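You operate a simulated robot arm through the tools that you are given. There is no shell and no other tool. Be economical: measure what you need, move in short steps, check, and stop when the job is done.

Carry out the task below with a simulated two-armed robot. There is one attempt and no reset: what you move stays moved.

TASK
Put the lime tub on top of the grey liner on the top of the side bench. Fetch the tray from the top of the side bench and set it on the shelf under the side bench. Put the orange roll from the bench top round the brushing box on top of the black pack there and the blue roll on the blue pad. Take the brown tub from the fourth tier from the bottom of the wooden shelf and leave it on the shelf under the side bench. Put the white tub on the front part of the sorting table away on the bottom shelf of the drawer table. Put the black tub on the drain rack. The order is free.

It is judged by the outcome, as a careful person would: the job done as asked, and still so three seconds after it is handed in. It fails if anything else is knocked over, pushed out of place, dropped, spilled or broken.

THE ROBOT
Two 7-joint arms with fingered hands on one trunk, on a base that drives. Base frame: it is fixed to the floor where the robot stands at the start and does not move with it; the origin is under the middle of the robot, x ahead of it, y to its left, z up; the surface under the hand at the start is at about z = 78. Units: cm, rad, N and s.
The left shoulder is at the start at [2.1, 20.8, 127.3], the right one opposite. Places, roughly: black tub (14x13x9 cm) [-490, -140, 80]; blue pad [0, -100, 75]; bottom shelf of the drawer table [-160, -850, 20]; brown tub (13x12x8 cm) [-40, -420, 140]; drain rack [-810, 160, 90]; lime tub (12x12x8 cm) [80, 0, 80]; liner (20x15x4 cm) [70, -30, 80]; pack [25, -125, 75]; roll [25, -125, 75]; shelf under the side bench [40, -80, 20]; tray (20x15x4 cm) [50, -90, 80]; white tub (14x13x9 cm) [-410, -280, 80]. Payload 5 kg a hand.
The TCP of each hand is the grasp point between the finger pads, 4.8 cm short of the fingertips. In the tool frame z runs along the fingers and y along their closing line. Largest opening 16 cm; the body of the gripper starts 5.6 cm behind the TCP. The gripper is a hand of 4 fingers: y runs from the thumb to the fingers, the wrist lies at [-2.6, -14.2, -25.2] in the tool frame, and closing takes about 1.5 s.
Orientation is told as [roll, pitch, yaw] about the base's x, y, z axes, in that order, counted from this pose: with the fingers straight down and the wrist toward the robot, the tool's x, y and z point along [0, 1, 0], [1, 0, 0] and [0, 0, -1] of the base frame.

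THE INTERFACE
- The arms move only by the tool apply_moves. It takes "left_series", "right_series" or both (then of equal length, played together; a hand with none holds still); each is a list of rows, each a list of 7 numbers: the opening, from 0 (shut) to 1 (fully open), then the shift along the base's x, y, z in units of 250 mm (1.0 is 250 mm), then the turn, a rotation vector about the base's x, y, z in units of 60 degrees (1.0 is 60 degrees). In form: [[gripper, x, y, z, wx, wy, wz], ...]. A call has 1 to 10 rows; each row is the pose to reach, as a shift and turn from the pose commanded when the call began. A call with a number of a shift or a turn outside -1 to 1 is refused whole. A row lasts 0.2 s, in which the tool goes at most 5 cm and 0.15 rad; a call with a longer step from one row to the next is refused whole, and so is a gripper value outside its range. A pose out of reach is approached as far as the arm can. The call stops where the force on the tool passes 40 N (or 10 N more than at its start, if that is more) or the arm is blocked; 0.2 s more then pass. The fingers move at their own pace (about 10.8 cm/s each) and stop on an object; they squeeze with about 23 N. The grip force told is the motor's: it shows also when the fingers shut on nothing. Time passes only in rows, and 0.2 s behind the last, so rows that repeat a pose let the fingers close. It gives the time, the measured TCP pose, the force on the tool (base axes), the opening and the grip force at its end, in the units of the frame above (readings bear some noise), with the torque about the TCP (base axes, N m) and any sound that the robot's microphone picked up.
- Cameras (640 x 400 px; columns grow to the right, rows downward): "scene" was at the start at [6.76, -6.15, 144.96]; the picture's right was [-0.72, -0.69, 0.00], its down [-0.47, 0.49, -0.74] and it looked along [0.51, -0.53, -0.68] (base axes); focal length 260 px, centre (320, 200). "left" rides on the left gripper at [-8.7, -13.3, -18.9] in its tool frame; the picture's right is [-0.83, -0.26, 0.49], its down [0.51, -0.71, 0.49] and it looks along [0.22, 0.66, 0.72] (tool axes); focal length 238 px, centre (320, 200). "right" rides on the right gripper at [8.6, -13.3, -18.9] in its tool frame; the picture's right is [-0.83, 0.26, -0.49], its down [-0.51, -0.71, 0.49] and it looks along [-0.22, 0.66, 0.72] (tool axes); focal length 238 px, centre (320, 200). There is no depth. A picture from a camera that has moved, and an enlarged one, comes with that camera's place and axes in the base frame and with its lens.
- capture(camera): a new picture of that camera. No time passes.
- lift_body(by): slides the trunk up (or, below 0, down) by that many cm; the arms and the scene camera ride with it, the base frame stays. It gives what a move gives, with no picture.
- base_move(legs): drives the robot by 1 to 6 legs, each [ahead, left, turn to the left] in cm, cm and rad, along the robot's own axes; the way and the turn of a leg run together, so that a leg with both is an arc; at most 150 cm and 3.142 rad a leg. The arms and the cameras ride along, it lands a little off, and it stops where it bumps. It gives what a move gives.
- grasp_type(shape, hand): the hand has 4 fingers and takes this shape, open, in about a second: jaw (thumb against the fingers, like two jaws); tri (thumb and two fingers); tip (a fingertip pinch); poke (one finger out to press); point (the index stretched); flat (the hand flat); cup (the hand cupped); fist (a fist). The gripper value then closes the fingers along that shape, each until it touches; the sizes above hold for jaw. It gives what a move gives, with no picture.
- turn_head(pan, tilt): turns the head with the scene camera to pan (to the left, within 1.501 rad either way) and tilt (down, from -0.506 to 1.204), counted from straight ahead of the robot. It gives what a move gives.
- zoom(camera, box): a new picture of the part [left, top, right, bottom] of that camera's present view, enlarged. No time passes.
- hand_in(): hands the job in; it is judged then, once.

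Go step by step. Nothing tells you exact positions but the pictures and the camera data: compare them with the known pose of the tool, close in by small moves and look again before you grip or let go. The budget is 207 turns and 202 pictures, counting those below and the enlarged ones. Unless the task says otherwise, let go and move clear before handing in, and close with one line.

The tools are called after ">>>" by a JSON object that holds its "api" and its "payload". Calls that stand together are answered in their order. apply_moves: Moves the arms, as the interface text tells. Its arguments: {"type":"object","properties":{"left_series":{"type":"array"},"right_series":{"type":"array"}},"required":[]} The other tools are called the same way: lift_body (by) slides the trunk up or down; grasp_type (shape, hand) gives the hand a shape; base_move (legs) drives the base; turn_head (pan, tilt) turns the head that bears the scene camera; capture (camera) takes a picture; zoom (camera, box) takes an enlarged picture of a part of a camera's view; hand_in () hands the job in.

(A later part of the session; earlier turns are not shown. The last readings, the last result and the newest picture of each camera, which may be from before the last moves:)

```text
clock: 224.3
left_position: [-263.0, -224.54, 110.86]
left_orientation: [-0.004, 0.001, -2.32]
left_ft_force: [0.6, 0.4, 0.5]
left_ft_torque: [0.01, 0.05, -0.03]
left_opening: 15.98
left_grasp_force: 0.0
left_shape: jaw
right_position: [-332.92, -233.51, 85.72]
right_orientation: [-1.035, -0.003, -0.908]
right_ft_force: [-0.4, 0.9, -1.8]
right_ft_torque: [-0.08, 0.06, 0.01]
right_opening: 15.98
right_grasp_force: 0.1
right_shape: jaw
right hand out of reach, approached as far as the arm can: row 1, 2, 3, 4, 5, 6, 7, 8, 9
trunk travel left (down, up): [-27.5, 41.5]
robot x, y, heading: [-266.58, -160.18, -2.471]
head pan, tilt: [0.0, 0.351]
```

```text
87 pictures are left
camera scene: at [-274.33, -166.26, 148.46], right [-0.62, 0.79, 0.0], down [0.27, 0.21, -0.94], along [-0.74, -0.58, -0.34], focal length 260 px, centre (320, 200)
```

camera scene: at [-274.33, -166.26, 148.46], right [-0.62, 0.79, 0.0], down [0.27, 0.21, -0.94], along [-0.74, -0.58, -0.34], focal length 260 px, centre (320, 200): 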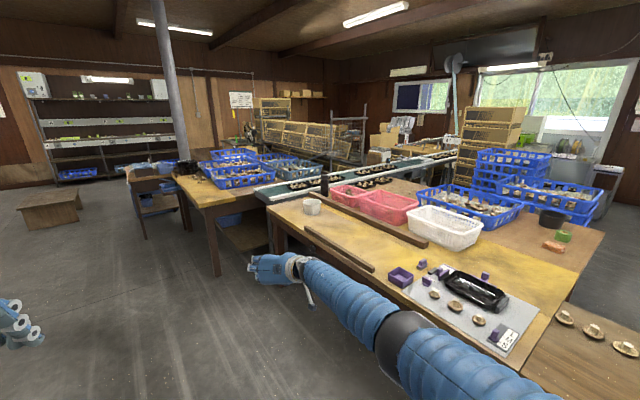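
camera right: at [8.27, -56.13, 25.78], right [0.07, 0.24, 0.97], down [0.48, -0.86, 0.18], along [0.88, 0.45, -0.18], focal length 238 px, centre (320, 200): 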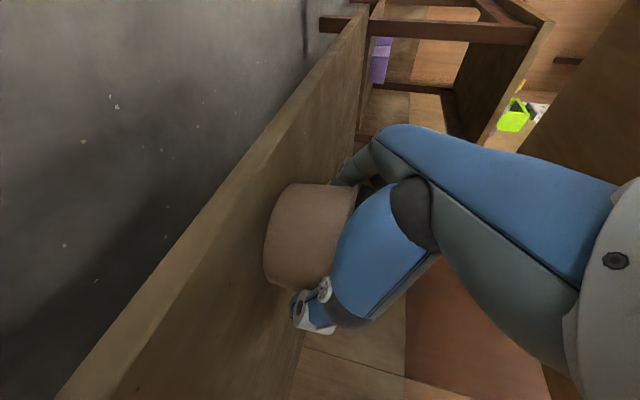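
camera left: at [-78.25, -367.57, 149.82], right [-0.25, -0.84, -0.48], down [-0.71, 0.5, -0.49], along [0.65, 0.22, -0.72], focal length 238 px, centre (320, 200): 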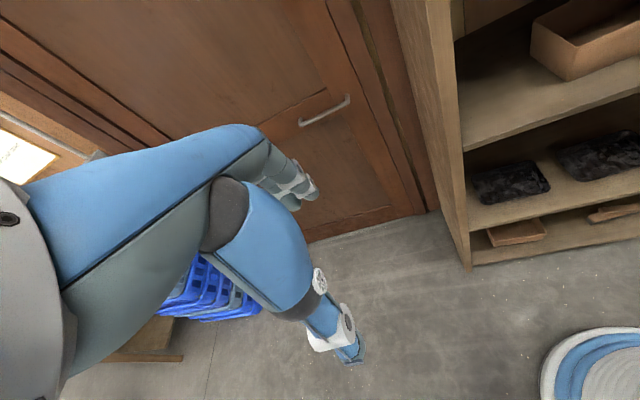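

The arm is stuck almost straight. I try pulling it straight back toward the shoulder in small steps.

>>> {"api": "apply_moves", "payload": {"right_series": [[1, 0.06, 0.07, 0.04, 0, 0, 0], [1, 0.12, 0.14, 0.08, 0, 0, 0], [1, 0.18, 0.21, 0.12, 0, 0, 0], [1, 0.24, 0.28, 0.16, 0, 0, 0], [1, 0.3, 0.35, 0.2, 0, 0, 0]]}}

>>> {"api": "apply_moves", "payload": {"right_series": [[1, 0.06, 0.07, 0.1, 0, 0, 0], [1, 0.12, 0.14, 0.2, 0, 0, 0], [1, 0.18, 0.21, 0.3, 0, 0, 0], [1, 0.24, 0.28, 0.4, 0, 0, 0], [1, 0.3, 0.35, 0.5, 0, 0, 0]]}}

```text
clock: 225.5
left_position: [-263.03, -224.54, 110.8]
left_orientation: [-0.001, 0.004, -2.32]
left_ft_force: [-0.6, -0.5, 0.0]
left_ft_torque: [-0.01, 0.0, 0.01]
left_opening: 16.0
left_grasp_force: 0.0
left_shape: jaw
right_position: [-331.64, -234.8, 87.06]
right_orientation: [-1.037, -0.003, -0.907]
right_ft_force: [0.3, -0.4, 0.4]
right_ft_torque: [0.04, 0.0, -0.01]
right_opening: 16.01
right_grasp_force: 0.0
right_shape: jaw
right hand out of reach, approached as far as the arm can: row 1, 2, 3, 4, 5
trunk travel left (down, up): [-27.5, 41.5]
robot x, y, heading: [-266.19, -159.82, -2.476]
head pan, tilt: [0.0, 0.351]
```

```text
clock: 226.7
left_position: [-263.0, -224.53, 110.8]
left_orientation: [-0.001, 0.002, -2.32]
left_ft_force: [-0.5, -0.3, 0.3]
left_ft_torque: [0.0, -0.06, -0.03]
left_opening: 15.97
left_grasp_force: 0.0
left_shape: jaw
right_position: [-333.29, -236.39, 95.61]
right_orientation: [-1.034, -0.004, -0.907]
right_ft_force: [-0.1, -1.2, 1.2]
right_ft_torque: [0.14, -0.04, -0.02]
right_opening: 16.0
right_grasp_force: 0.2
right_shape: jaw
right hand out of reach, approached as far as the arm can: row 1, 2, 3, 4, 5
trunk travel left (down, up): [-27.5, 41.5]
robot x, y, heading: [-265.84, -159.72, -2.474]
head pan, tilt: [0.0, 0.351]
```

>>> {"api": "apply_moves", "payload": {"right_series": [[1, -0.08, 0.11, 0.05, 0, 0, 0], [1, -0.16, 0.22, 0.1, 0, 0, 0], [1, -0.24, 0.33, 0.15, 0, 0, 0], [1, -0.32, 0.44, 0.2, 0, 0, 0], [1, -0.4, 0.55, 0.25, 0, 0, 0]]}}

>>> {"api": "apply_moves", "payload": {"right_series": [[1, 0.1, 0.08, 0.05, 0, 0, 0], [1, 0.2, 0.16, 0.1, 0, 0, 0], [1, 0.3, 0.24, 0.15, 0, 0, 0], [1, 0.4, 0.32, 0.2, 0, 0, 0]]}}

>>> {"api": "capture", "payload": {"camera": "scene"}}

```text
clock: 227.9
left_position: [-262.33, -224.73, 110.63]
left_orientation: [-0.007, -0.001, -2.312]
left_ft_force: [4.6, -1.1, -0.4]
left_ft_torque: [0.12, 0.52, -0.02]
left_opening: 15.96
left_grasp_force: 0.0
left_shape: jaw
right_position: [-344.78, -229.89, 102.2]
right_orientation: [-1.031, -0.077, -0.892]
right_ft_force: [-3.1, 5.3, -9.9]
right_ft_torque: [-0.98, 0.35, 0.39]
right_opening: 15.98
right_grasp_force: 0.0
right_shape: jaw
right hand out of reach, approached as far as the arm can: row 1, 2, 3, 4
trunk travel left (down, up): [-27.5, 41.5]
robot x, y, heading: [-266.24, -159.76, -2.472]
head pan, tilt: [0.0, 0.351]
stopped in row 5 (right hand): the force on the tool passed its limit at 64 N (the readings are from after the stop); the commanded pose is now the measured one
```

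```text
clock: 228.9
left_position: [-262.56, -224.44, 110.97]
left_orientation: [-0.005, 0.002, -2.312]
left_ft_force: [0.1, -0.4, 0.4]
left_ft_torque: [-0.04, 0.09, 0.04]
left_opening: 16.0
left_grasp_force: 0.1
left_shape: jaw
right_position: [-334.33, -222.59, 107.93]
right_orientation: [-1.04, -0.085, -0.885]
right_ft_force: [0.0, 0.4, 0.4]
right_ft_torque: [0.0, -0.01, -0.02]
right_opening: 15.99
right_grasp_force: 0.0
right_shape: jaw
trunk travel left (down, up): [-27.5, 41.5]
robot x, y, heading: [-266.08, -159.87, -2.477]
head pan, tilt: [0.0, 0.351]
```

```text
86 pictures are left
camera scene: at [-274.12, -166.21, 148.48], right [-0.62, 0.78, 0.0], down [0.27, 0.21, -0.94], along [-0.74, -0.58, -0.34], focal length 260 px, centre (320, 200)
```

scene: 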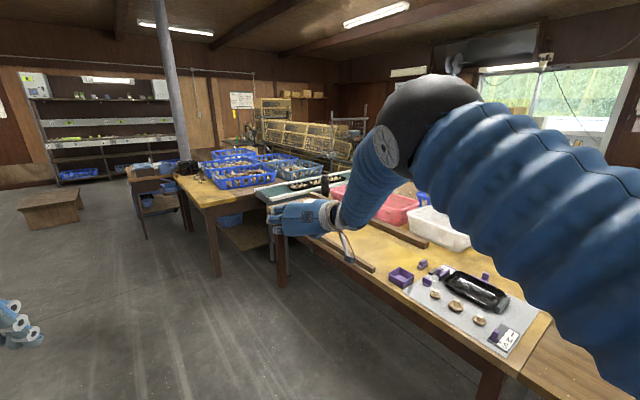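

The elbow flipped up into a good configuration and nothing was touched. I retract the hand further and straighten its orientation.

>>> {"api": "apply_moves", "payload": {"right_series": [[1, 0.12, 0.1, 0, 0.02, 0.03, 0], [1, 0.25, 0.2, 0, 0.04, 0.06, 0], [1, 0.38, 0.3, 0, 0.05, 0.065, 0], [1, 0.5, 0.4, 0, 0.05, 0.065, 0], [1, 0.63, 0.5, 0, 0.05, 0.065, 0], [1, 0.76, 0.6, 0, 0.05, 0.065, 0]]}}

>>> {"api": "base_move", "payload": {"legs": [[0, 0, -0.948]]}}

>>> {"api": "turn_head", "payload": {"pan": 0.6, "tilt": 0.4}}

>>> {"api": "capture", "payload": {"camera": "scene"}}

```text
clock: 230.3
left_position: [-262.79, -224.52, 110.84]
left_orientation: [-0.003, 0.001, -2.317]
left_ft_force: [0.5, 0.5, 0.1]
left_ft_torque: [-0.05, 0.09, 0.01]
left_opening: 15.98
left_grasp_force: 0.1
left_shape: jaw
right_position: [-315.55, -207.36, 108.08]
right_orientation: [-1.059, -0.002, -0.883]
right_ft_force: [0.7, 0.3, 0.6]
right_ft_torque: [0.02, -0.02, -0.02]
right_opening: 16.01
right_grasp_force: 0.0
right_shape: jaw
trunk travel left (down, up): [-27.5, 41.5]
robot x, y, heading: [-266.24, -159.59, -2.474]
head pan, tilt: [0.0, 0.351]
```

```text
clock: 233.1
left_position: [-316.9, -200.14, 110.83]
left_orientation: [-0.002, 0.0, 3.018]
left_ft_force: [0.1, 0.1, 0.0]
left_ft_torque: [-0.05, 0.0, 0.02]
left_opening: 16.0
left_grasp_force: 0.1
left_shape: jaw
right_position: [-333.79, -147.39, 107.82]
right_orientation: [-1.058, 0.001, -1.834]
right_ft_force: [0.0, 0.7, -0.2]
right_ft_torque: [-0.01, 0.01, 0.0]
right_opening: 16.01
right_grasp_force: 0.0
right_shape: jaw
trunk travel left (down, up): [-27.5, 41.5]
robot x, y, heading: [-266.42, -159.73, 2.861]
head pan, tilt: [0.0, 0.351]
```

```text
clock: 234.1
left_position: [-316.87, -200.09, 110.84]
left_orientation: [-0.005, 0.002, 3.018]
left_ft_force: [-1.3, -0.2, 0.7]
left_ft_torque: [0.03, 0.04, -0.01]
left_opening: 15.97
left_grasp_force: 0.1
left_shape: jaw
right_position: [-333.68, -147.31, 107.92]
right_orientation: [-1.057, -0.001, -1.834]
right_ft_force: [-1.1, -0.3, 0.8]
right_ft_torque: [0.02, -0.02, -0.02]
right_opening: 16.0
right_grasp_force: 0.0
right_shape: jaw
trunk travel left (down, up): [-27.5, 41.5]
robot x, y, heading: [-266.3, -159.55, 2.864]
head pan, tilt: [0.6, 0.4]
```

```text
85 pictures are left
camera scene: at [-276.01, -162.48, 148.01], right [-0.31, 0.95, 0.0], down [0.37, 0.12, -0.92], along [-0.87, -0.29, -0.39], focal length 260 px, centre (320, 200)
```

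scene: 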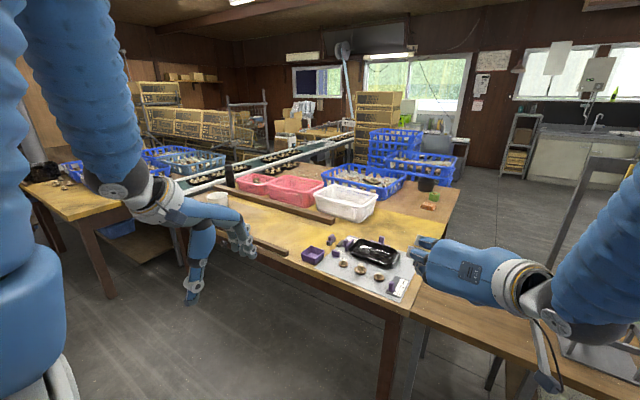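

I strafe left to face the white tub's part of the table.

>>> {"api": "base_move", "payload": {"legs": [[0, 148, 0], [8, 0, 0]]}}

>>> {"api": "turn_head", "payload": {"pan": 0.05, "tilt": 0.65}}

>>> {"api": "capture", "payload": {"camera": "scene"}}

```text
clock: 242.1
left_position: [-365.38, -339.48, 110.87]
left_orientation: [-0.004, 0.003, 3.018]
left_ft_force: [-1.0, -0.2, 0.3]
left_ft_torque: [-0.04, -0.14, -0.03]
left_opening: 15.98
left_grasp_force: 0.0
left_shape: jaw
right_position: [-382.07, -286.58, 107.76]
right_orientation: [-1.057, -0.002, -1.833]
right_ft_force: [-0.9, 1.1, -0.5]
right_ft_torque: [-0.01, -0.02, 0.02]
right_opening: 16.03
right_grasp_force: 0.0
right_shape: jaw
trunk travel left (down, up): [-27.5, 41.5]
robot x, y, heading: [-314.38, -298.81, 2.859]
head pan, tilt: [0.6, 0.4]
```

```text
clock: 243.1
left_position: [-365.23, -339.69, 110.95]
left_orientation: [-0.003, 0.002, 3.017]
left_ft_force: [-1.1, 0.1, -0.8]
left_ft_torque: [0.03, -0.03, -0.05]
left_opening: 16.0
left_grasp_force: 0.1
left_shape: jaw
right_position: [-382.08, -286.78, 107.86]
right_orientation: [-1.057, -0.002, -1.832]
right_ft_force: [0.1, -0.3, -0.3]
right_ft_torque: [-0.03, 0.03, 0.0]
right_opening: 16.0
right_grasp_force: 0.0
right_shape: jaw
trunk travel left (down, up): [-27.5, 41.5]
robot x, y, heading: [-314.69, -299.3, 2.861]
head pan, tilt: [0.051, 0.649]
```

```text
84 pictures are left
camera scene: at [-324.04, -296.98, 145.76], right [0.23, 0.97, 0.0], down [0.59, -0.14, -0.8], along [-0.78, 0.18, -0.6], focal length 260 px, centre (320, 200)
```

scene: 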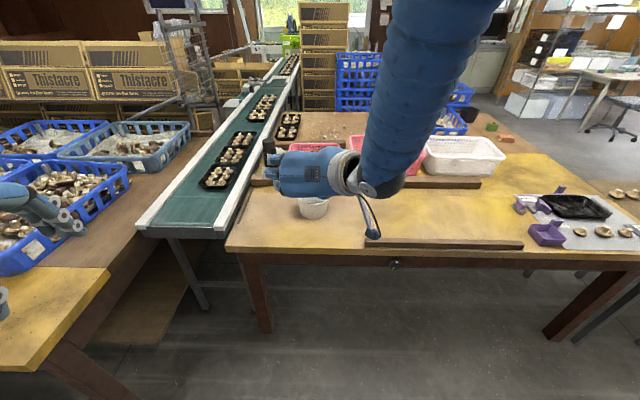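

White tub centre ≈ (-408,-280.5), with a bar 8 cm behind it and none beside it. I drive in above it, then look from the wrist camera.

>>> {"api": "base_move", "payload": {"legs": [[26.5, 1.2, 0]]}}

>>> {"api": "apply_moves", "payload": {"right_series": [[1, 0, 0, -0.15, 0, 0, 0], [1, 0, 0, -0.3, 0, 0, 0], [1, 0, 0, -0.4, 0, 0, 0]]}}

>>> {"api": "capture", "payload": {"camera": "right"}}

>>> {"api": "capture", "payload": {"camera": "scene"}}

```text
clock: 244.9
left_position: [-390.58, -333.78, 110.8]
left_orientation: [-0.003, 0.004, 3.021]
left_ft_force: [-0.5, 0.0, -0.6]
left_ft_torque: [0.0, -0.08, -0.01]
left_opening: 15.97
left_grasp_force: 0.0
left_shape: jaw
right_position: [-407.79, -280.78, 107.76]
right_orientation: [-1.056, -0.002, -1.83]
right_ft_force: [-0.7, 0.1, -0.8]
right_ft_torque: [-0.02, -0.01, 0.04]
right_opening: 16.01
right_grasp_force: 0.0
right_shape: jaw
trunk travel left (down, up): [-27.5, 41.5]
robot x, y, heading: [-340.0, -293.02, 2.866]
head pan, tilt: [0.051, 0.649]
```

```text
clock: 245.7
left_position: [-390.61, -333.64, 110.83]
left_orientation: [-0.002, 0.004, 3.022]
left_ft_force: [0.7, 0.8, -0.2]
left_ft_torque: [-0.02, -0.03, 0.0]
left_opening: 16.0
left_grasp_force: 0.0
left_shape: jaw
right_position: [-407.72, -280.79, 97.91]
right_orientation: [-1.058, -0.001, -1.831]
right_ft_force: [-0.5, 0.4, 0.8]
right_ft_torque: [-0.03, -0.11, -0.01]
right_opening: 16.0
right_grasp_force: 0.0
right_shape: jaw
trunk travel left (down, up): [-27.5, 41.5]
robot x, y, heading: [-340.12, -293.54, 2.862]
head pan, tilt: [0.051, 0.649]
```

```text
83 pictures are left
camera right: at [-384.32, -273.3, 99.68], right [-0.05, -0.25, 0.97], down [-0.47, 0.86, 0.2], along [-0.88, -0.45, -0.16], focal length 238 px, centre (320, 200)
```

right: 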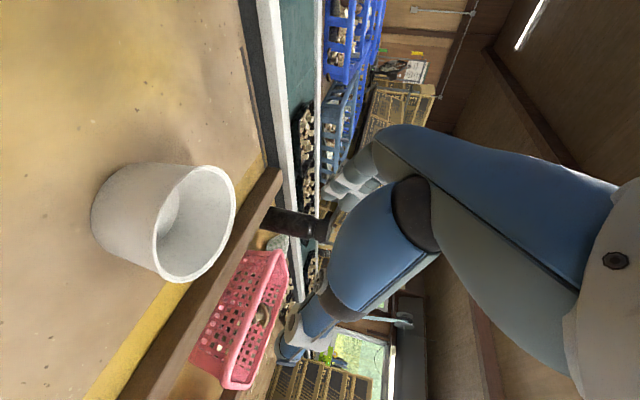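

```text
82 pictures are left
camera scene: at [-349.63, -290.93, 145.76], right [0.22, 0.97, 0.0], down [0.59, -0.14, -0.8], along [-0.78, 0.18, -0.61], focal length 260 px, centre (320, 200)
```

scene: 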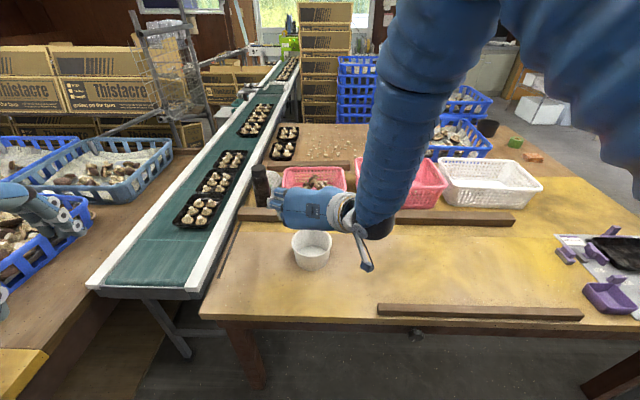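

Tub centre ≈ (-409,-280), rim near z≈82.5 (table lower than the bench). I descend toward it and check.

>>> {"api": "apply_moves", "payload": {"right_series": [[1, -0.04, 0.02, -0.15, 0, 0, 0], [1, -0.04, 0.02, -0.3, 0, 0, 0], [1, -0.04, 0.02, -0.45, 0, 0, 0], [1, -0.04, 0.02, -0.56, 0, 0, 0]]}}

>>> {"api": "capture", "payload": {"camera": "right"}}

>>> {"api": "zoom", "payload": {"camera": "scene", "box": [200, 150, 440, 320]}}

```text
clock: 246.7
left_position: [-390.61, -333.73, 110.79]
left_orientation: [-0.004, 0.004, 3.021]
left_ft_force: [0.0, 0.8, 0.5]
left_ft_torque: [-0.03, -0.02, 0.0]
left_opening: 15.96
left_grasp_force: 0.1
left_shape: jaw
right_position: [-408.84, -280.21, 83.99]
right_orientation: [-1.058, -0.003, -1.831]
right_ft_force: [-1.2, 0.6, 0.2]
right_ft_torque: [-0.03, -0.14, 0.03]
right_opening: 16.0
right_grasp_force: 0.0
right_shape: jaw
trunk travel left (down, up): [-27.5, 41.5]
robot x, y, heading: [-340.31, -293.15, 2.863]
head pan, tilt: [0.051, 0.649]
```

```text
81 pictures are left
camera right: at [-385.45, -272.72, 85.78], right [-0.05, -0.25, 0.97], down [-0.47, 0.86, 0.2], along [-0.88, -0.45, -0.16], focal length 238 px, centre (320, 200)
```

right: 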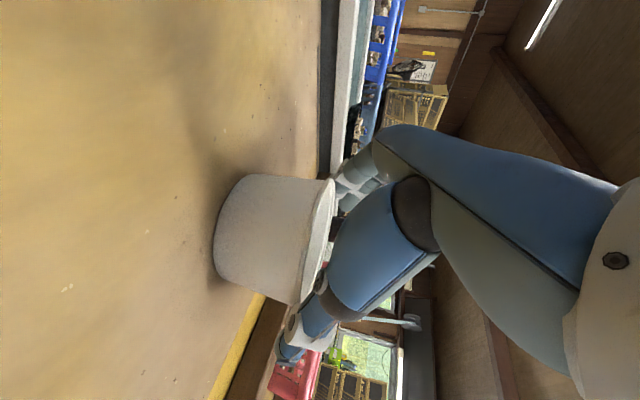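

```text
2.35 times, centred on (320, 235) of scene
camera zoom: at [-349.62, -290.94, 145.76], right [0.22, 0.97, 0.0], down [0.59, -0.14, -0.8], along [-0.78, 0.18, -0.6], focal length 610 px, centre (320, 118)
```

zoom: 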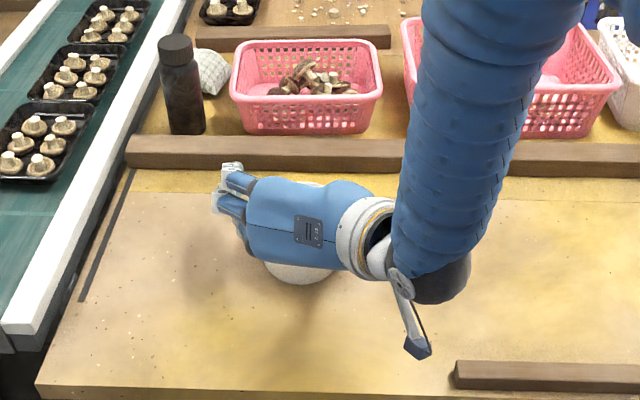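

Centred laterally within ~0.3 cm with ~1.2 cm margins. I descend the last 5 cm and close.

>>> {"api": "apply_moves", "payload": {"right_series": [[1, 0, 0, -0.06, 0, 0, 0], [1, 0, 0, -0.12, 0, 0, 0], [1, 0, 0, -0.17, 0, 0, 0], [1, 0, 0, -0.19, 0, 0, 0], [0.8, 0, 0, -0.19, 0, 0, 0], [0.6, 0, 0, -0.19, 0, 0, 0], [0.3, 0, 0, -0.19, 0, 0, 0], [0, 0, 0, -0.19, 0, 0, 0], [0, 0, 0, -0.19, 0, 0, 0]]}}

>>> {"api": "capture", "payload": {"camera": "right"}}

```text
clock: 248.7
left_position: [-390.66, -333.64, 110.85]
left_orientation: [-0.003, 0.003, 3.021]
left_ft_force: [0.8, 0.0, -0.5]
left_ft_torque: [0.0, 0.06, 0.01]
left_opening: 15.99
left_grasp_force: 0.0
left_shape: jaw
right_position: [-408.65, -280.25, 79.19]
right_orientation: [-1.054, -0.001, -1.829]
right_ft_force: [0.9, -0.7, -0.1]
right_ft_torque: [-0.01, -0.01, 0.01]
right_opening: 10.39
right_grasp_force: 22.4
right_shape: jaw
trunk travel left (down, up): [-27.5, 41.5]
robot x, y, heading: [-340.06, -293.27, 2.863]
head pan, tilt: [0.051, 0.649]
```

```text
79 pictures are left
camera right: at [-385.36, -272.75, 80.94], right [-0.05, -0.25, 0.97], down [-0.47, 0.86, 0.2], along [-0.88, -0.45, -0.16], focal length 238 px, centre (320, 200)
```

right: 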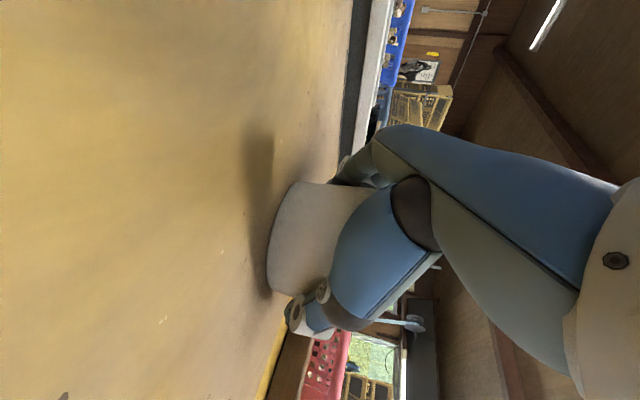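

The white tub is gripped. I lift it, back away, and drive toward the drawer table.

>>> {"api": "apply_moves", "payload": {"right_series": [[0, 0, 0, 0.06, 0, 0, 0], [0, 0, 0, 0.2, 0, 0, 0], [0, 0, 0, 0.36, 0, 0, 0], [0, 0, 0, 0.55, 0, 0, 0], [0, 0, 0, 0.74, 0, 0, 0], [0, 0, 0, 0.9, 0, 0, 0]]}}

>>> {"api": "base_move", "payload": {"legs": [[-80, 0, 0], [0, 0, 2.067], [130, 0, 0]]}}

>>> {"api": "turn_head", "payload": {"pan": 0.2, "tilt": 0.25}}

>>> {"api": "capture", "payload": {"camera": "scene"}}

```text
clock: 250.1
left_position: [-390.51, -333.68, 110.88]
left_orientation: [-0.004, 0.001, 3.021]
left_ft_force: [0.5, 0.3, 0.2]
left_ft_torque: [0.02, 0.06, -0.02]
left_opening: 16.0
left_grasp_force: 0.0
left_shape: jaw
right_position: [-408.55, -280.45, 101.4]
right_orientation: [-1.056, -0.001, -1.83]
right_ft_force: [1.5, -0.5, -1.8]
right_ft_torque: [0.02, 0.19, -0.06]
right_opening: 10.41
right_grasp_force: 23.2
right_shape: jaw
trunk travel left (down, up): [-27.5, 41.5]
robot x, y, heading: [-340.24, -293.24, 2.867]
head pan, tilt: [0.051, 0.649]
```

```text
clock: 265.6
left_position: [-168.89, -463.81, 110.75]
left_orientation: [-0.001, 0.004, -1.15]
left_ft_force: [0.9, -0.5, -0.3]
left_ft_torque: [0.03, 0.02, 0.03]
left_opening: 15.99
left_grasp_force: 0.1
left_shape: jaw
right_position: [-205.09, -506.7, 101.39]
right_orientation: [-1.056, -0.001, 0.281]
right_ft_force: [-0.2, -0.1, -0.8]
right_ft_torque: [0.0, -0.02, -0.02]
right_opening: 10.39
right_grasp_force: 23.1
right_shape: jaw
trunk travel left (down, up): [-27.5, 41.5]
robot x, y, heading: [-229.57, -441.78, -1.303]
head pan, tilt: [0.051, 0.649]
```

```text
clock: 266.5
left_position: [-168.81, -463.82, 110.72]
left_orientation: [-0.003, 0.002, -1.148]
left_ft_force: [-0.2, -0.2, -0.5]
left_ft_torque: [0.01, 0.02, 0.04]
left_opening: 15.98
left_grasp_force: 0.0
left_shape: jaw
right_position: [-205.09, -506.67, 101.37]
right_orientation: [-1.056, -0.001, 0.283]
right_ft_force: [0.2, -0.1, -0.9]
right_ft_torque: [-0.02, -0.05, -0.02]
right_opening: 10.41
right_grasp_force: 22.8
right_shape: jaw
trunk travel left (down, up): [-27.5, 41.5]
robot x, y, heading: [-229.81, -441.57, -1.307]
head pan, tilt: [0.201, 0.25]
```

```text
78 pictures are left
camera scene: at [-225.32, -450.89, 149.4], right [-0.89, -0.45, 0.0], down [-0.11, 0.22, -0.97], along [0.44, -0.87, -0.25], focal length 260 px, centre (320, 200)
```

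scene: 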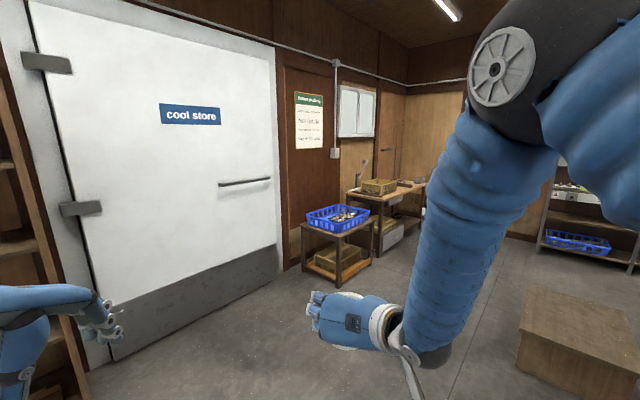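

>>> {"api": "zoom", "payload": {"camera": "scene", "box": [290, 130, 450, 300]}}

```text
2.35 times, centred on (370, 215) of scene
camera zoom: at [-225.32, -450.89, 149.4], right [-0.89, -0.45, 0.0], down [-0.11, 0.22, -0.97], along [0.44, -0.87, -0.25], focal length 610 px, centre (202, 165)
```

zoom: 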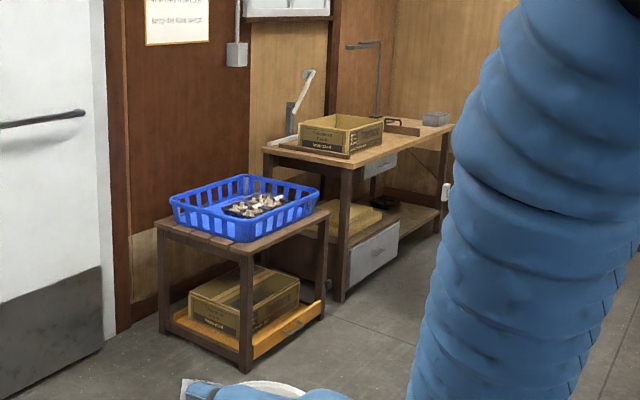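

The farther long table with drawers near (-180,-800) is the drawer table, front edge facing -x. I drive there and turn to face it.

>>> {"api": "base_move", "payload": {"legs": [[0, 0, -0.264], [120, 0, 0], [120, 0, 0], [108, 0, 0], [0, -48, 0], [0, 0, 1.298]]}}

>>> {"api": "turn_head", "payload": {"pan": 0, "tilt": 0.6}}

>>> {"api": "capture", "payload": {"camera": "scene"}}

```text
clock: 290.0
left_position: [-229.61, -749.31, 110.79]
left_orientation: [-0.002, 0.004, -0.123]
left_ft_force: [-0.4, -0.7, 0.6]
left_ft_torque: [-0.02, -0.03, 0.01]
left_opening: 15.94
left_grasp_force: 0.1
left_shape: jaw
right_position: [-211.93, -802.74, 101.48]
right_orientation: [-1.055, -0.003, 1.308]
right_ft_force: [0.5, 0.5, 0.5]
right_ft_torque: [-0.01, -0.02, 0.03]
right_opening: 10.4
right_grasp_force: 23.0
right_shape: jaw
trunk travel left (down, up): [-27.5, 41.5]
robot x, y, heading: [-280.08, -789.87, -0.282]
head pan, tilt: [0.201, 0.25]
```

```text
clock: 290.9
left_position: [-229.74, -749.46, 110.9]
left_orientation: [-0.004, 0.003, -0.124]
left_ft_force: [-0.9, -0.8, 0.6]
left_ft_torque: [0.02, 0.03, 0.02]
left_opening: 15.99
left_grasp_force: 0.2
left_shape: jaw
right_position: [-211.81, -802.68, 101.44]
right_orientation: [-1.056, -0.002, 1.309]
right_ft_force: [0.0, 0.0, -0.5]
right_ft_torque: [-0.03, 0.04, 0.05]
right_opening: 10.4
right_grasp_force: 22.4
right_shape: jaw
trunk travel left (down, up): [-27.5, 41.5]
robot x, y, heading: [-280.26, -790.09, -0.278]
head pan, tilt: [0.0, 0.6]
```

```text
76 pictures are left
camera scene: at [-270.9, -792.65, 146.19], right [-0.28, -0.96, 0.0], down [-0.54, 0.16, -0.83], along [0.79, -0.23, -0.56], focal length 260 px, centre (320, 200)
```

scene: 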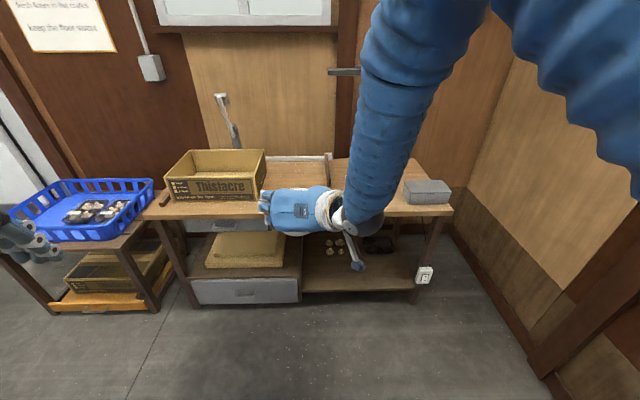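

The right part of the bottom shelf is free at the front (a few mushrooms further back). I shift right, back off a bit, and lower trunk and tub.

>>> {"api": "base_move", "payload": {"legs": [[-10, -26.7, 0]]}}

>>> {"api": "lift_body", "payload": {"by": -27}}

>>> {"api": "apply_moves", "payload": {"right_series": [[0, 0.02, -0.006, -0.16, 0, 0, 0], [0, 0.04, -0.012, -0.33, 0, 0, 0], [0, 0.06, -0.018, -0.5, 0, 0, 0], [0, 0.08, -0.024, -0.66, 0, 0, 0], [0, 0.1, -0.03, -0.83, 0, 0, 0], [0, 0.13, -0.036, -0.99, 0, 0, 0]]}}

>>> {"api": "apply_moves", "payload": {"right_series": [[0, 0.03, -0.01, -0.16, 0, 0, 0], [0, 0.06, -0.02, -0.33, 0, 0, 0], [0, 0.1, -0.03, -0.5, 0, 0, 0], [0, 0.13, -0.036, -0.66, 0, 0, 0], [0, 0.13, -0.036, -0.76, 0, 0, 0]]}}

>>> {"api": "capture", "payload": {"camera": "scene"}}

>>> {"api": "capture", "payload": {"camera": "right"}}

```text
clock: 292.9
left_position: [-246.52, -772.94, 110.91]
left_orientation: [-0.002, 0.002, -0.13]
left_ft_force: [-0.2, -0.3, 0.4]
left_ft_torque: [0.05, -0.04, 0.0]
left_opening: 16.0
left_grasp_force: 0.0
left_shape: jaw
right_position: [-229.05, -826.34, 101.47]
right_orientation: [-1.058, -0.002, 1.302]
right_ft_force: [0.0, -0.6, -1.0]
right_ft_torque: [0.07, 0.0, 0.05]
right_opening: 10.39
right_grasp_force: 22.8
right_shape: jaw
trunk travel left (down, up): [-27.5, 41.5]
robot x, y, heading: [-297.44, -813.06, -0.287]
head pan, tilt: [0.0, 0.6]
```

```text
clock: 295.6
left_position: [-246.36, -772.95, 83.98]
left_orientation: [-0.004, 0.003, -0.13]
left_ft_force: [-0.9, 0.1, 1.1]
left_ft_torque: [0.02, 0.02, -0.02]
left_opening: 16.01
left_grasp_force: 0.1
left_shape: jaw
right_position: [-228.92, -826.33, 74.53]
right_orientation: [-1.056, 0.0, 1.3]
right_ft_force: [0.1, 0.2, -0.5]
right_ft_torque: [0.01, -0.02, 0.0]
right_opening: 10.42
right_grasp_force: 23.1
right_shape: jaw
trunk travel left (down, up): [-0.5, 68.5]
robot x, y, heading: [-297.19, -813.07, -0.288]
head pan, tilt: [0.0, 0.6]
```

```text
clock: 297.0
left_position: [-246.46, -772.91, 83.94]
left_orientation: [-0.005, 0.003, -0.131]
left_ft_force: [0.2, 0.5, 0.0]
left_ft_torque: [-0.02, 0.04, -0.02]
left_opening: 15.98
left_grasp_force: 0.2
left_shape: jaw
right_position: [-225.78, -827.28, 49.72]
right_orientation: [-1.056, -0.001, 1.301]
right_ft_force: [1.4, -0.2, -0.6]
right_ft_torque: [0.03, 0.17, 0.0]
right_opening: 10.39
right_grasp_force: 23.3
right_shape: jaw
trunk travel left (down, up): [-0.5, 68.5]
robot x, y, heading: [-297.36, -813.15, -0.289]
head pan, tilt: [0.0, 0.6]
```

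```text
clock: 298.2
left_position: [-246.37, -772.85, 83.9]
left_orientation: [-0.002, 0.003, -0.13]
left_ft_force: [0.8, -0.8, 0.5]
left_ft_torque: [-0.03, 0.04, 0.02]
left_opening: 16.0
left_grasp_force: 0.0
left_shape: jaw
right_position: [-222.74, -828.13, 30.72]
right_orientation: [-1.055, -0.002, 1.299]
right_ft_force: [0.3, 0.6, -0.4]
right_ft_torque: [-0.02, 0.07, -0.02]
right_opening: 10.42
right_grasp_force: 23.1
right_shape: jaw
trunk travel left (down, up): [-0.5, 68.5]
robot x, y, heading: [-297.43, -812.84, -0.284]
head pan, tilt: [0.0, 0.6]
```

```text
75 pictures are left
camera scene: at [-287.93, -815.87, 119.18], right [-0.28, -0.96, 0.0], down [-0.54, 0.16, -0.82], along [0.79, -0.23, -0.57], focal length 260 px, centre (320, 200)
```

scene: 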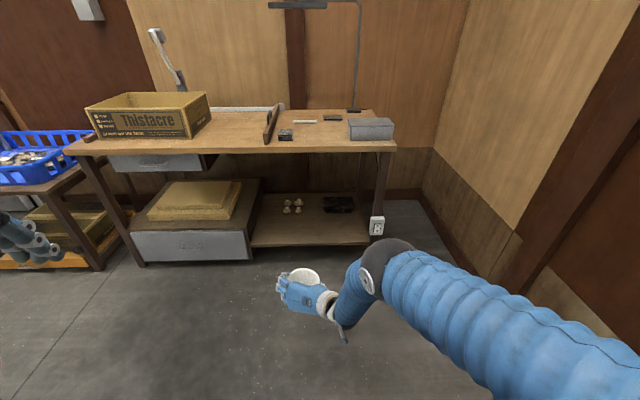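

```text
74 pictures are left
camera right: at [-246.18, -835.36, 32.53], right [0.06, 0.25, 0.97], down [0.46, -0.86, 0.2], along [0.88, 0.44, -0.16], focal length 238 px, centre (320, 200)
```

right: 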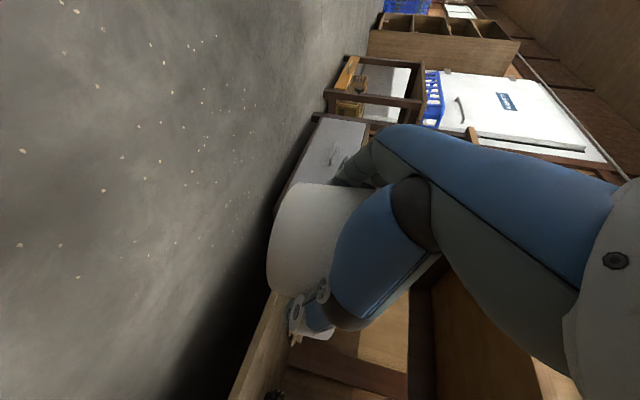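

Clear view now: the shelf front is free. I drive 47 cm straight ahead (in two steps) to put the tub 12 cm behind the shelf's front edge.

>>> {"api": "base_move", "payload": {"legs": [[30, -1, 0]]}}

>>> {"api": "capture", "payload": {"camera": "right"}}

>>> {"api": "base_move", "payload": {"legs": [[17, 0, 0]]}}

>>> {"api": "apply_moves", "payload": {"right_series": [[0, 0, 0, -0.04, 0, 0, 0], [0, 0, 0, -0.08, 0, 0, 0], [0, 0, 0, -0.12, 0, 0, 0], [0, 0, 0, -0.16, 0, 0, 0]]}}

>>> {"api": "capture", "payload": {"camera": "right"}}

>>> {"api": "capture", "payload": {"camera": "scene"}}

```text
clock: 300.2
left_position: [-218.31, -782.41, 83.82]
left_orientation: [-0.004, 0.005, -0.13]
left_ft_force: [0.6, 0.1, 0.0]
left_ft_torque: [0.0, 0.07, -0.05]
left_opening: 16.0
left_grasp_force: 0.0
left_shape: jaw
right_position: [-194.7, -837.57, 30.63]
right_orientation: [-1.054, -0.001, 1.298]
right_ft_force: [0.4, -0.5, -1.4]
right_ft_torque: [-0.01, 0.03, 0.03]
right_opening: 10.39
right_grasp_force: 22.8
right_shape: jaw
trunk travel left (down, up): [-0.5, 68.5]
robot x, y, heading: [-269.32, -822.32, -0.289]
head pan, tilt: [0.0, 0.6]
```

```text
73 pictures are left
camera right: at [-218.22, -844.86, 32.55], right [0.06, 0.25, 0.97], down [0.46, -0.87, 0.2], along [0.89, 0.43, -0.17], focal length 238 px, centre (320, 200)
```

right: 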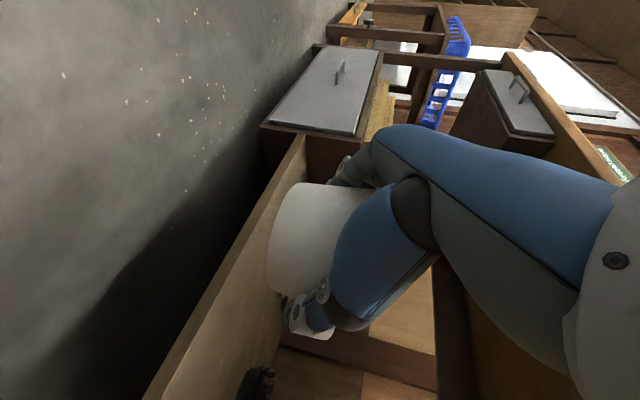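

```text
clock: 301.7
left_position: [-202.13, -787.15, 83.8]
left_orientation: [-0.004, 0.004, -0.132]
left_ft_force: [0.3, -1.1, -0.4]
left_ft_torque: [0.0, 0.06, -0.01]
left_opening: 16.0
left_grasp_force: 0.1
left_shape: jaw
right_position: [-178.39, -842.28, 30.67]
right_orientation: [-1.055, -0.001, 1.302]
right_ft_force: [-0.1, -0.4, -0.8]
right_ft_torque: [0.05, 0.0, 0.02]
right_opening: 10.4
right_grasp_force: 22.8
right_shape: jaw
trunk travel left (down, up): [-0.5, 68.5]
robot x, y, heading: [-253.03, -826.68, -0.283]
head pan, tilt: [0.0, 0.6]
```

```text
clock: 302.7
left_position: [-202.18, -787.17, 83.74]
left_orientation: [-0.004, 0.003, -0.131]
left_ft_force: [0.8, 0.0, 0.1]
left_ft_torque: [0.0, -0.01, -0.01]
left_opening: 16.0
left_grasp_force: 0.1
left_shape: jaw
right_position: [-178.44, -842.21, 26.79]
right_orientation: [-1.057, -0.001, 1.301]
right_ft_force: [0.1, 0.1, -0.5]
right_ft_torque: [0.01, 0.05, -0.02]
right_opening: 10.39
right_grasp_force: 23.0
right_shape: jaw
trunk travel left (down, up): [-0.5, 68.5]
robot x, y, heading: [-253.16, -827.11, -0.287]
head pan, tilt: [0.0, 0.6]
```

```text
72 pictures are left
camera right: at [-201.94, -849.53, 28.62], right [0.06, 0.25, 0.97], down [0.46, -0.86, 0.2], along [0.88, 0.44, -0.17], focal length 238 px, centre (320, 200)
```

right: 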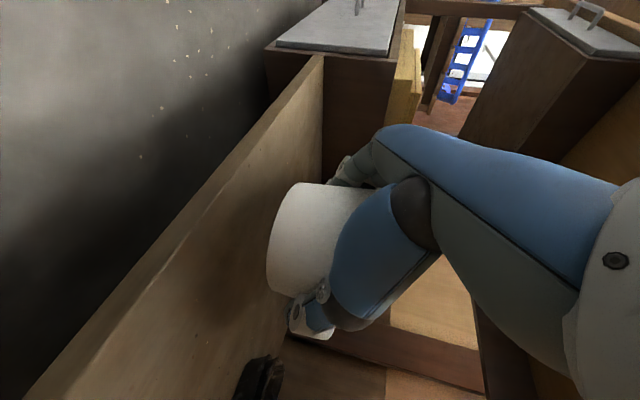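

```text
71 pictures are left
camera scene: at [-243.68, -830.02, 119.18], right [-0.28, -0.96, 0.0], down [-0.54, 0.16, -0.82], along [0.79, -0.23, -0.57], focal length 260 px, centre (320, 200)
```

scene: 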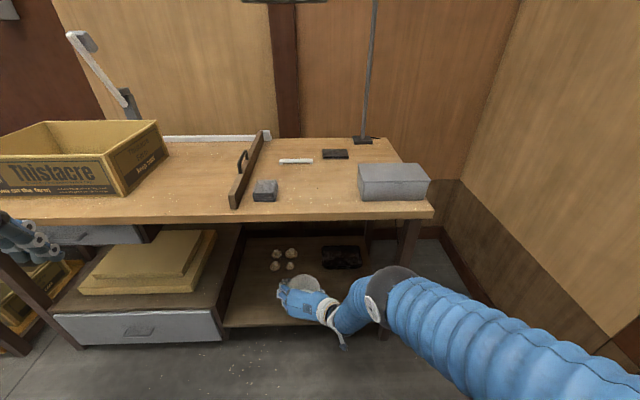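

>>> {"api": "apply_moves", "payload": {"right_series": [[0, 0, 0, -0.02, 0, 0, 0], [0, 0, 0, -0.04, 0, 0, 0], [0, 0, 0, -0.06, 0, 0, 0], [0, 0, 0, -0.08, 0, 0, 0], [0, 0, 0, -0.1, 0, 0, 0], [0, 0, 0, -0.12, 0, 0, 0], [0, 0, 0, -0.14, 0, 0, 0]]}}

>>> {"api": "capture", "payload": {"camera": "right"}}

```text
clock: 304.3
left_position: [-202.18, -787.17, 83.84]
left_orientation: [-0.002, 0.004, -0.133]
left_ft_force: [0.6, -0.5, -0.2]
left_ft_torque: [0.01, -0.04, 0.03]
left_opening: 15.97
left_grasp_force: 0.0
left_shape: jaw
right_position: [-178.37, -842.28, 23.29]
right_orientation: [-1.056, 0.0, 1.302]
right_ft_force: [0.5, 0.8, 0.0]
right_ft_torque: [-0.03, -0.03, 0.0]
right_opening: 10.39
right_grasp_force: 23.2
right_shape: jaw
trunk travel left (down, up): [-0.5, 68.5]
robot x, y, heading: [-253.23, -827.17, -0.285]
head pan, tilt: [0.0, 0.6]
```

```text
70 pictures are left
camera right: at [-201.98, -849.55, 25.04], right [0.06, 0.25, 0.97], down [0.46, -0.86, 0.2], along [0.88, 0.44, -0.17], focal length 238 px, centre (320, 200)
```

right: 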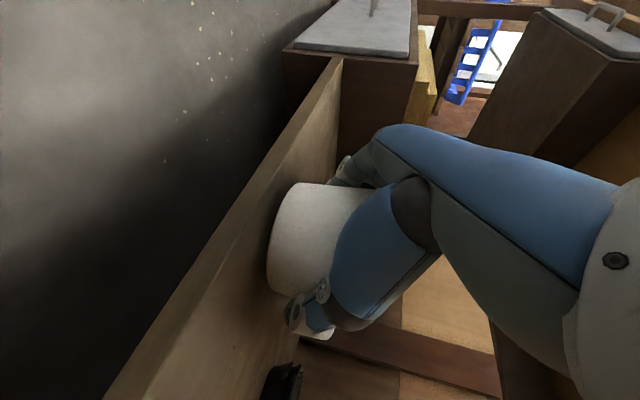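

Nearly there (bottom ~17.6, no contact yet). I continue in small steps.

>>> {"api": "apply_moves", "payload": {"right_series": [[0, 0, 0, -0.02, 0, 0, 0], [0, 0, 0, -0.04, 0, 0, 0], [0, 0, 0, -0.06, 0, 0, 0], [0, 0, 0, -0.08, 0, 0, 0]]}}

>>> {"api": "capture", "payload": {"camera": "right"}}

```text
clock: 305.3
left_position: [-202.22, -786.94, 83.77]
left_orientation: [-0.002, 0.001, -0.132]
left_ft_force: [-0.4, -0.8, -0.6]
left_ft_torque: [-0.01, -0.01, 0.01]
left_opening: 15.98
left_grasp_force: 0.1
left_shape: jaw
right_position: [-178.2, -842.29, 21.61]
right_orientation: [-1.061, -0.002, 1.302]
right_ft_force: [-0.9, -0.3, 17.2]
right_ft_torque: [0.01, -0.29, 0.01]
right_opening: 10.31
right_grasp_force: 22.8
right_shape: jaw
trunk travel left (down, up): [-0.5, 68.5]
robot x, y, heading: [-253.35, -827.17, -0.287]
head pan, tilt: [0.0, 0.6]
```

```text
69 pictures are left
camera right: at [-201.75, -849.56, 23.32], right [0.05, 0.25, 0.97], down [0.46, -0.86, 0.2], along [0.89, 0.44, -0.16], focal length 238 px, centre (320, 200)
```

right: 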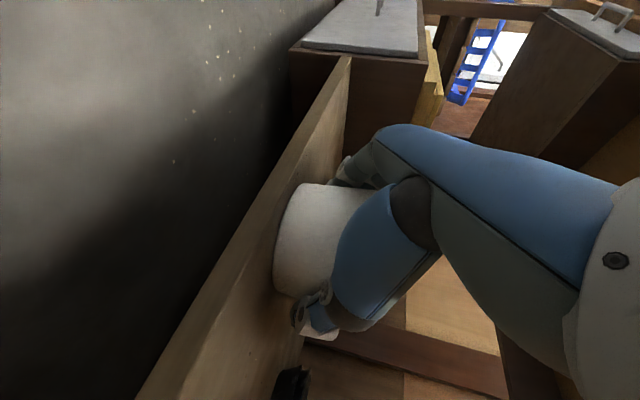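

Contact (17 N). I open, and back straight out.

>>> {"api": "apply_moves", "payload": {"right_series": [[0, 0, 0, 0.016, 0, 0, 0], [0.75, 0, 0, 0.016, 0, 0, 0], [0.9, 0, 0, 0.03, 0, 0, 0], [1, 0, 0, 0.04, 0, 0, 0], [1, 0, 0, 0.04, 0, 0, 0]]}}

>>> {"api": "base_move", "payload": {"legs": [[-50, 0, 0]]}}

>>> {"api": "capture", "payload": {"camera": "scene"}}

```text
clock: 306.5
left_position: [-202.26, -787.14, 83.85]
left_orientation: [-0.003, 0.004, -0.13]
left_ft_force: [0.2, 0.0, -0.6]
left_ft_torque: [0.0, 0.03, 0.0]
left_opening: 15.98
left_grasp_force: 0.1
left_shape: jaw
right_position: [-178.36, -842.26, 22.18]
right_orientation: [-1.057, -0.001, 1.3]
right_ft_force: [0.4, 1.0, 0.2]
right_ft_torque: [-0.01, -0.01, 0.0]
right_opening: 15.96
right_grasp_force: 0.1
right_shape: jaw
trunk travel left (down, up): [-0.5, 68.5]
robot x, y, heading: [-252.9, -827.24, -0.29]
head pan, tilt: [0.0, 0.6]
```

```text
clock: 309.4
left_position: [-250.61, -772.65, 84.07]
left_orientation: [-0.003, 0.003, -0.126]
left_ft_force: [-0.2, -0.1, -0.1]
left_ft_torque: [0.0, -0.06, -0.02]
left_opening: 16.01
left_grasp_force: 0.0
left_shape: jaw
right_position: [-226.55, -827.81, 22.22]
right_orientation: [-1.056, -0.002, 1.304]
right_ft_force: [0.1, 0.2, 1.3]
right_ft_torque: [0.01, 0.01, -0.04]
right_opening: 15.91
right_grasp_force: 0.1
right_shape: jaw
trunk travel left (down, up): [-0.5, 68.5]
robot x, y, heading: [-301.74, -812.89, -0.277]
head pan, tilt: [0.0, 0.6]
```

```text
68 pictures are left
camera scene: at [-291.99, -815.83, 119.19], right [-0.28, -0.96, 0.0], down [-0.54, 0.16, -0.82], along [0.79, -0.23, -0.57], focal length 260 px, centre (320, 200)
```

scene: 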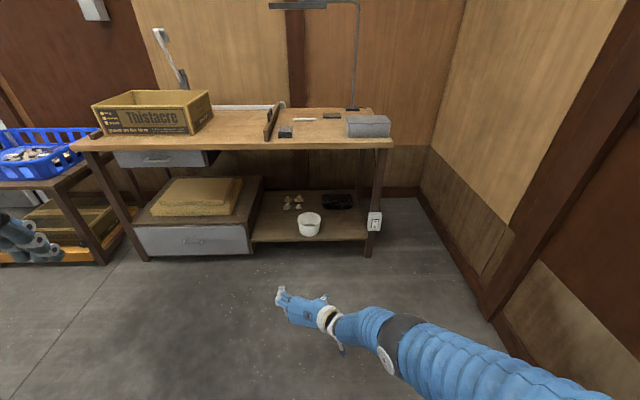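

The white tub stands on the drawer table's bottom shelf. I retrace the arm upward, then lift the trunk.

>>> {"api": "apply_moves", "payload": {"right_series": [[1, 0, 0, 0.1, 0, 0, 0], [1, 0, 0, 0.25, 0, 0, 0], [1, 0, 0, 0.4, 0, 0, 0], [1, -0.04, 0.01, 0.58, 0, 0, 0], [1, -0.08, 0.02, 0.75, 0, 0, 0], [1, -0.13, 0.036, 0.92, 0, 0, 0]]}}

>>> {"api": "apply_moves", "payload": {"right_series": [[1, -0.02, 0.006, 0.16, 0, 0, 0], [1, -0.04, 0.012, 0.33, 0, 0, 0], [1, -0.06, 0.018, 0.5, 0, 0, 0], [1, -0.08, 0.024, 0.66, 0, 0, 0], [1, -0.1, 0.03, 0.83, 0, 0, 0], [1, -0.13, 0.036, 0.99, 0, 0, 0]]}}

>>> {"api": "lift_body", "payload": {"by": 27}}

```text
clock: 310.9
left_position: [-250.68, -772.66, 83.91]
left_orientation: [-0.002, 0.004, -0.125]
left_ft_force: [-0.5, -0.4, 0.5]
left_ft_torque: [-0.02, 0.03, -0.01]
left_opening: 16.0
left_grasp_force: 0.0
left_shape: jaw
right_position: [-230.01, -826.72, 45.34]
right_orientation: [-1.055, 0.0, 1.308]
right_ft_force: [-1.3, 0.4, -1.0]
right_ft_torque: [-0.05, -0.17, 0.0]
right_opening: 15.97
right_grasp_force: 0.0
right_shape: jaw
trunk travel left (down, up): [-0.5, 68.5]
robot x, y, heading: [-301.36, -812.83, -0.281]
head pan, tilt: [0.0, 0.6]
```

```text
clock: 312.2
left_position: [-250.71, -772.65, 83.84]
left_orientation: [-0.002, 0.002, -0.125]
left_ft_force: [0.4, -0.2, 0.5]
left_ft_torque: [-0.02, -0.02, 0.03]
left_opening: 15.98
left_grasp_force: 0.1
left_shape: jaw
right_position: [-233.0, -825.91, 70.29]
right_orientation: [-1.056, 0.0, 1.307]
right_ft_force: [-1.3, 0.9, -1.1]
right_ft_torque: [-0.06, -0.14, -0.04]
right_opening: 15.96
right_grasp_force: 0.1
right_shape: jaw
trunk travel left (down, up): [-0.5, 68.5]
robot x, y, heading: [-301.69, -813.07, -0.284]
head pan, tilt: [0.0, 0.6]
```

```text
clock: 315.0
left_position: [-250.54, -772.7, 110.82]
left_orientation: [-0.004, 0.003, -0.124]
left_ft_force: [0.5, 0.5, 0.0]
left_ft_torque: [0.0, 0.0, -0.03]
left_opening: 15.97
left_grasp_force: 0.1
left_shape: jaw
right_position: [-232.84, -826.0, 97.25]
right_orientation: [-1.055, -0.002, 1.304]
right_ft_force: [0.5, 0.4, -0.3]
right_ft_torque: [0.01, 0.02, -0.02]
right_opening: 15.99
right_grasp_force: 0.0
right_shape: jaw
trunk travel left (down, up): [-27.5, 41.5]
robot x, y, heading: [-301.65, -812.94, -0.284]
head pan, tilt: [0.0, 0.6]
```

Next the black tub near (-485,-143). I drive back north through the corridor.

>>> {"api": "base_move", "payload": {"legs": [[0, 0, 1.855], [0, -72, 0], [130, 0, 0], [130, 0, 0], [120, 0, 0], [120, 0, 0]]}}

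>>> {"api": "base_move", "payload": {"legs": [[130, 0, 0], [130, 0, 0], [0, 0, 1.2]]}}

>>> {"api": "turn_head", "payload": {"pan": 0.1, "tilt": 0.35}}

>>> {"api": "capture", "payload": {"camera": "scene"}}

```text
clock: 347.0
left_position: [-255.27, -274.22, 110.79]
left_orientation: [-0.004, 0.004, 1.664]
left_ft_force: [0.8, -0.3, 0.2]
left_ft_torque: [-0.01, 0.01, 0.01]
left_opening: 15.97
left_grasp_force: 0.1
left_shape: jaw
right_position: [-207.22, -245.09, 97.28]
right_orientation: [-1.056, -0.002, 3.098]
right_ft_force: [-0.5, -0.3, -0.6]
right_ft_torque: [-0.03, -0.04, 0.03]
right_opening: 15.99
right_grasp_force: 0.1
right_shape: jaw
trunk travel left (down, up): [-27.5, 41.5]
robot x, y, heading: [-204.71, -315.14, 1.51]
head pan, tilt: [0.0, 0.6]
```

```text
clock: 362.7
left_position: [-244.46, -87.62, 110.74]
left_orientation: [-0.004, 0.005, 2.866]
left_ft_force: [0.1, -0.2, 0.6]
left_ft_torque: [0.02, -0.03, 0.0]
left_opening: 16.01
left_grasp_force: 0.0
left_shape: jaw
right_position: [-254.16, -32.26, 97.19]
right_orientation: [-1.056, -0.002, -1.986]
right_ft_force: [0.8, -0.6, 0.3]
right_ft_torque: [0.01, -0.01, -0.04]
right_opening: 15.98
right_grasp_force: 0.1
right_shape: jaw
trunk travel left (down, up): [-27.5, 41.5]
robot x, y, heading: [-188.06, -55.32, 2.707]
head pan, tilt: [0.0, 0.6]
```

```text
clock: 363.4
left_position: [-244.44, -87.5, 110.83]
left_orientation: [-0.004, 0.005, 2.867]
left_ft_force: [-0.6, 0.7, 0.4]
left_ft_torque: [0.02, 0.0, 0.03]
left_opening: 16.02
left_grasp_force: 0.1
left_shape: jaw
right_position: [-254.13, -32.14, 97.26]
right_orientation: [-1.056, -0.003, -1.985]
right_ft_force: [-0.2, 0.0, 1.2]
right_ft_torque: [-0.02, -0.03, 0.04]
right_opening: 15.96
right_grasp_force: 0.1
right_shape: jaw
trunk travel left (down, up): [-27.5, 41.5]
robot x, y, heading: [-188.12, -54.8, 2.708]
head pan, tilt: [0.099, 0.351]
```

```text
67 pictures are left
camera scene: at [-198.01, -51.92, 148.46], right [0.33, 0.94, 0.0], down [0.33, -0.11, -0.94], along [-0.89, 0.31, -0.34], focal length 260 px, centre (320, 200)
```

scene: 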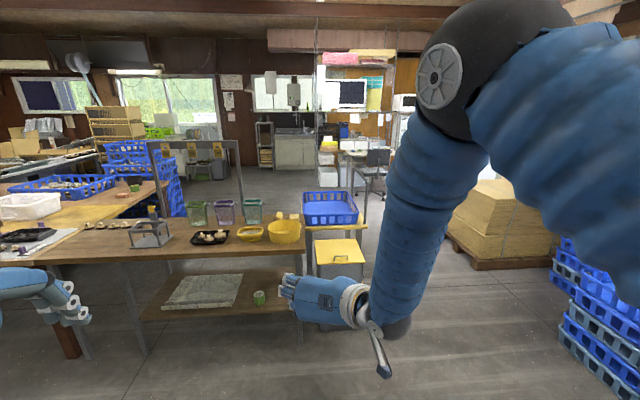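

A second table and cart lie to the right of the sorting table; I look right to judge the passage.

>>> {"api": "turn_head", "payload": {"pan": -0.35, "tilt": 0.6}}

>>> {"api": "capture", "payload": {"camera": "scene"}}

>>> {"api": "capture", "payload": {"camera": "right"}}

```text
clock: 364.3
left_position: [-244.51, -87.47, 110.9]
left_orientation: [-0.005, 0.004, 2.867]
left_ft_force: [-0.3, -0.7, 0.4]
left_ft_torque: [-0.02, -0.02, -0.04]
left_opening: 15.99
left_grasp_force: 0.0
left_shape: jaw
right_position: [-254.17, -32.3, 97.27]
right_orientation: [-1.056, 0.0, -1.986]
right_ft_force: [0.8, -0.6, 0.0]
right_ft_torque: [-0.02, 0.02, -0.01]
right_opening: 15.98
right_grasp_force: 0.1
right_shape: jaw
trunk travel left (down, up): [-27.5, 41.5]
robot x, y, heading: [-188.3, -55.43, 2.709]
head pan, tilt: [-0.351, 0.6]
```

```text
66 pictures are left
camera scene: at [-195.48, -48.74, 146.19], right [0.71, 0.71, 0.0], down [0.4, -0.4, -0.83], along [-0.58, 0.58, -0.56], focal length 260 px, centre (320, 200)
```

scene: 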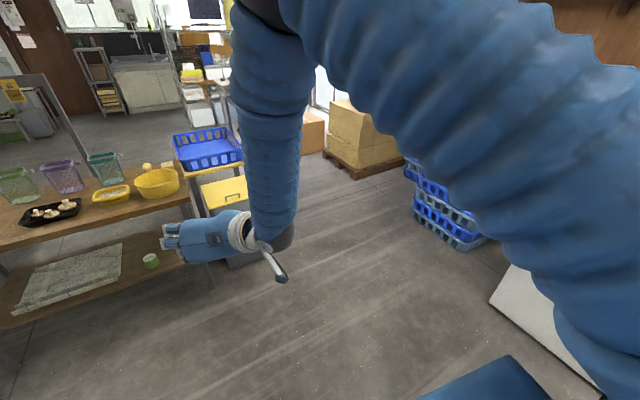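

```text
65 pictures are left
camera right: at [-229.82, -28.43, 99.06], right [-0.09, -0.24, 0.97], down [-0.33, 0.92, 0.2], along [-0.94, -0.3, -0.16], focal length 238 px, centre (320, 200)
```

right: 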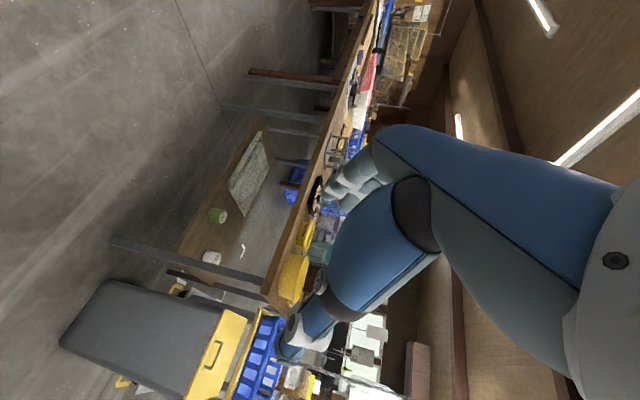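

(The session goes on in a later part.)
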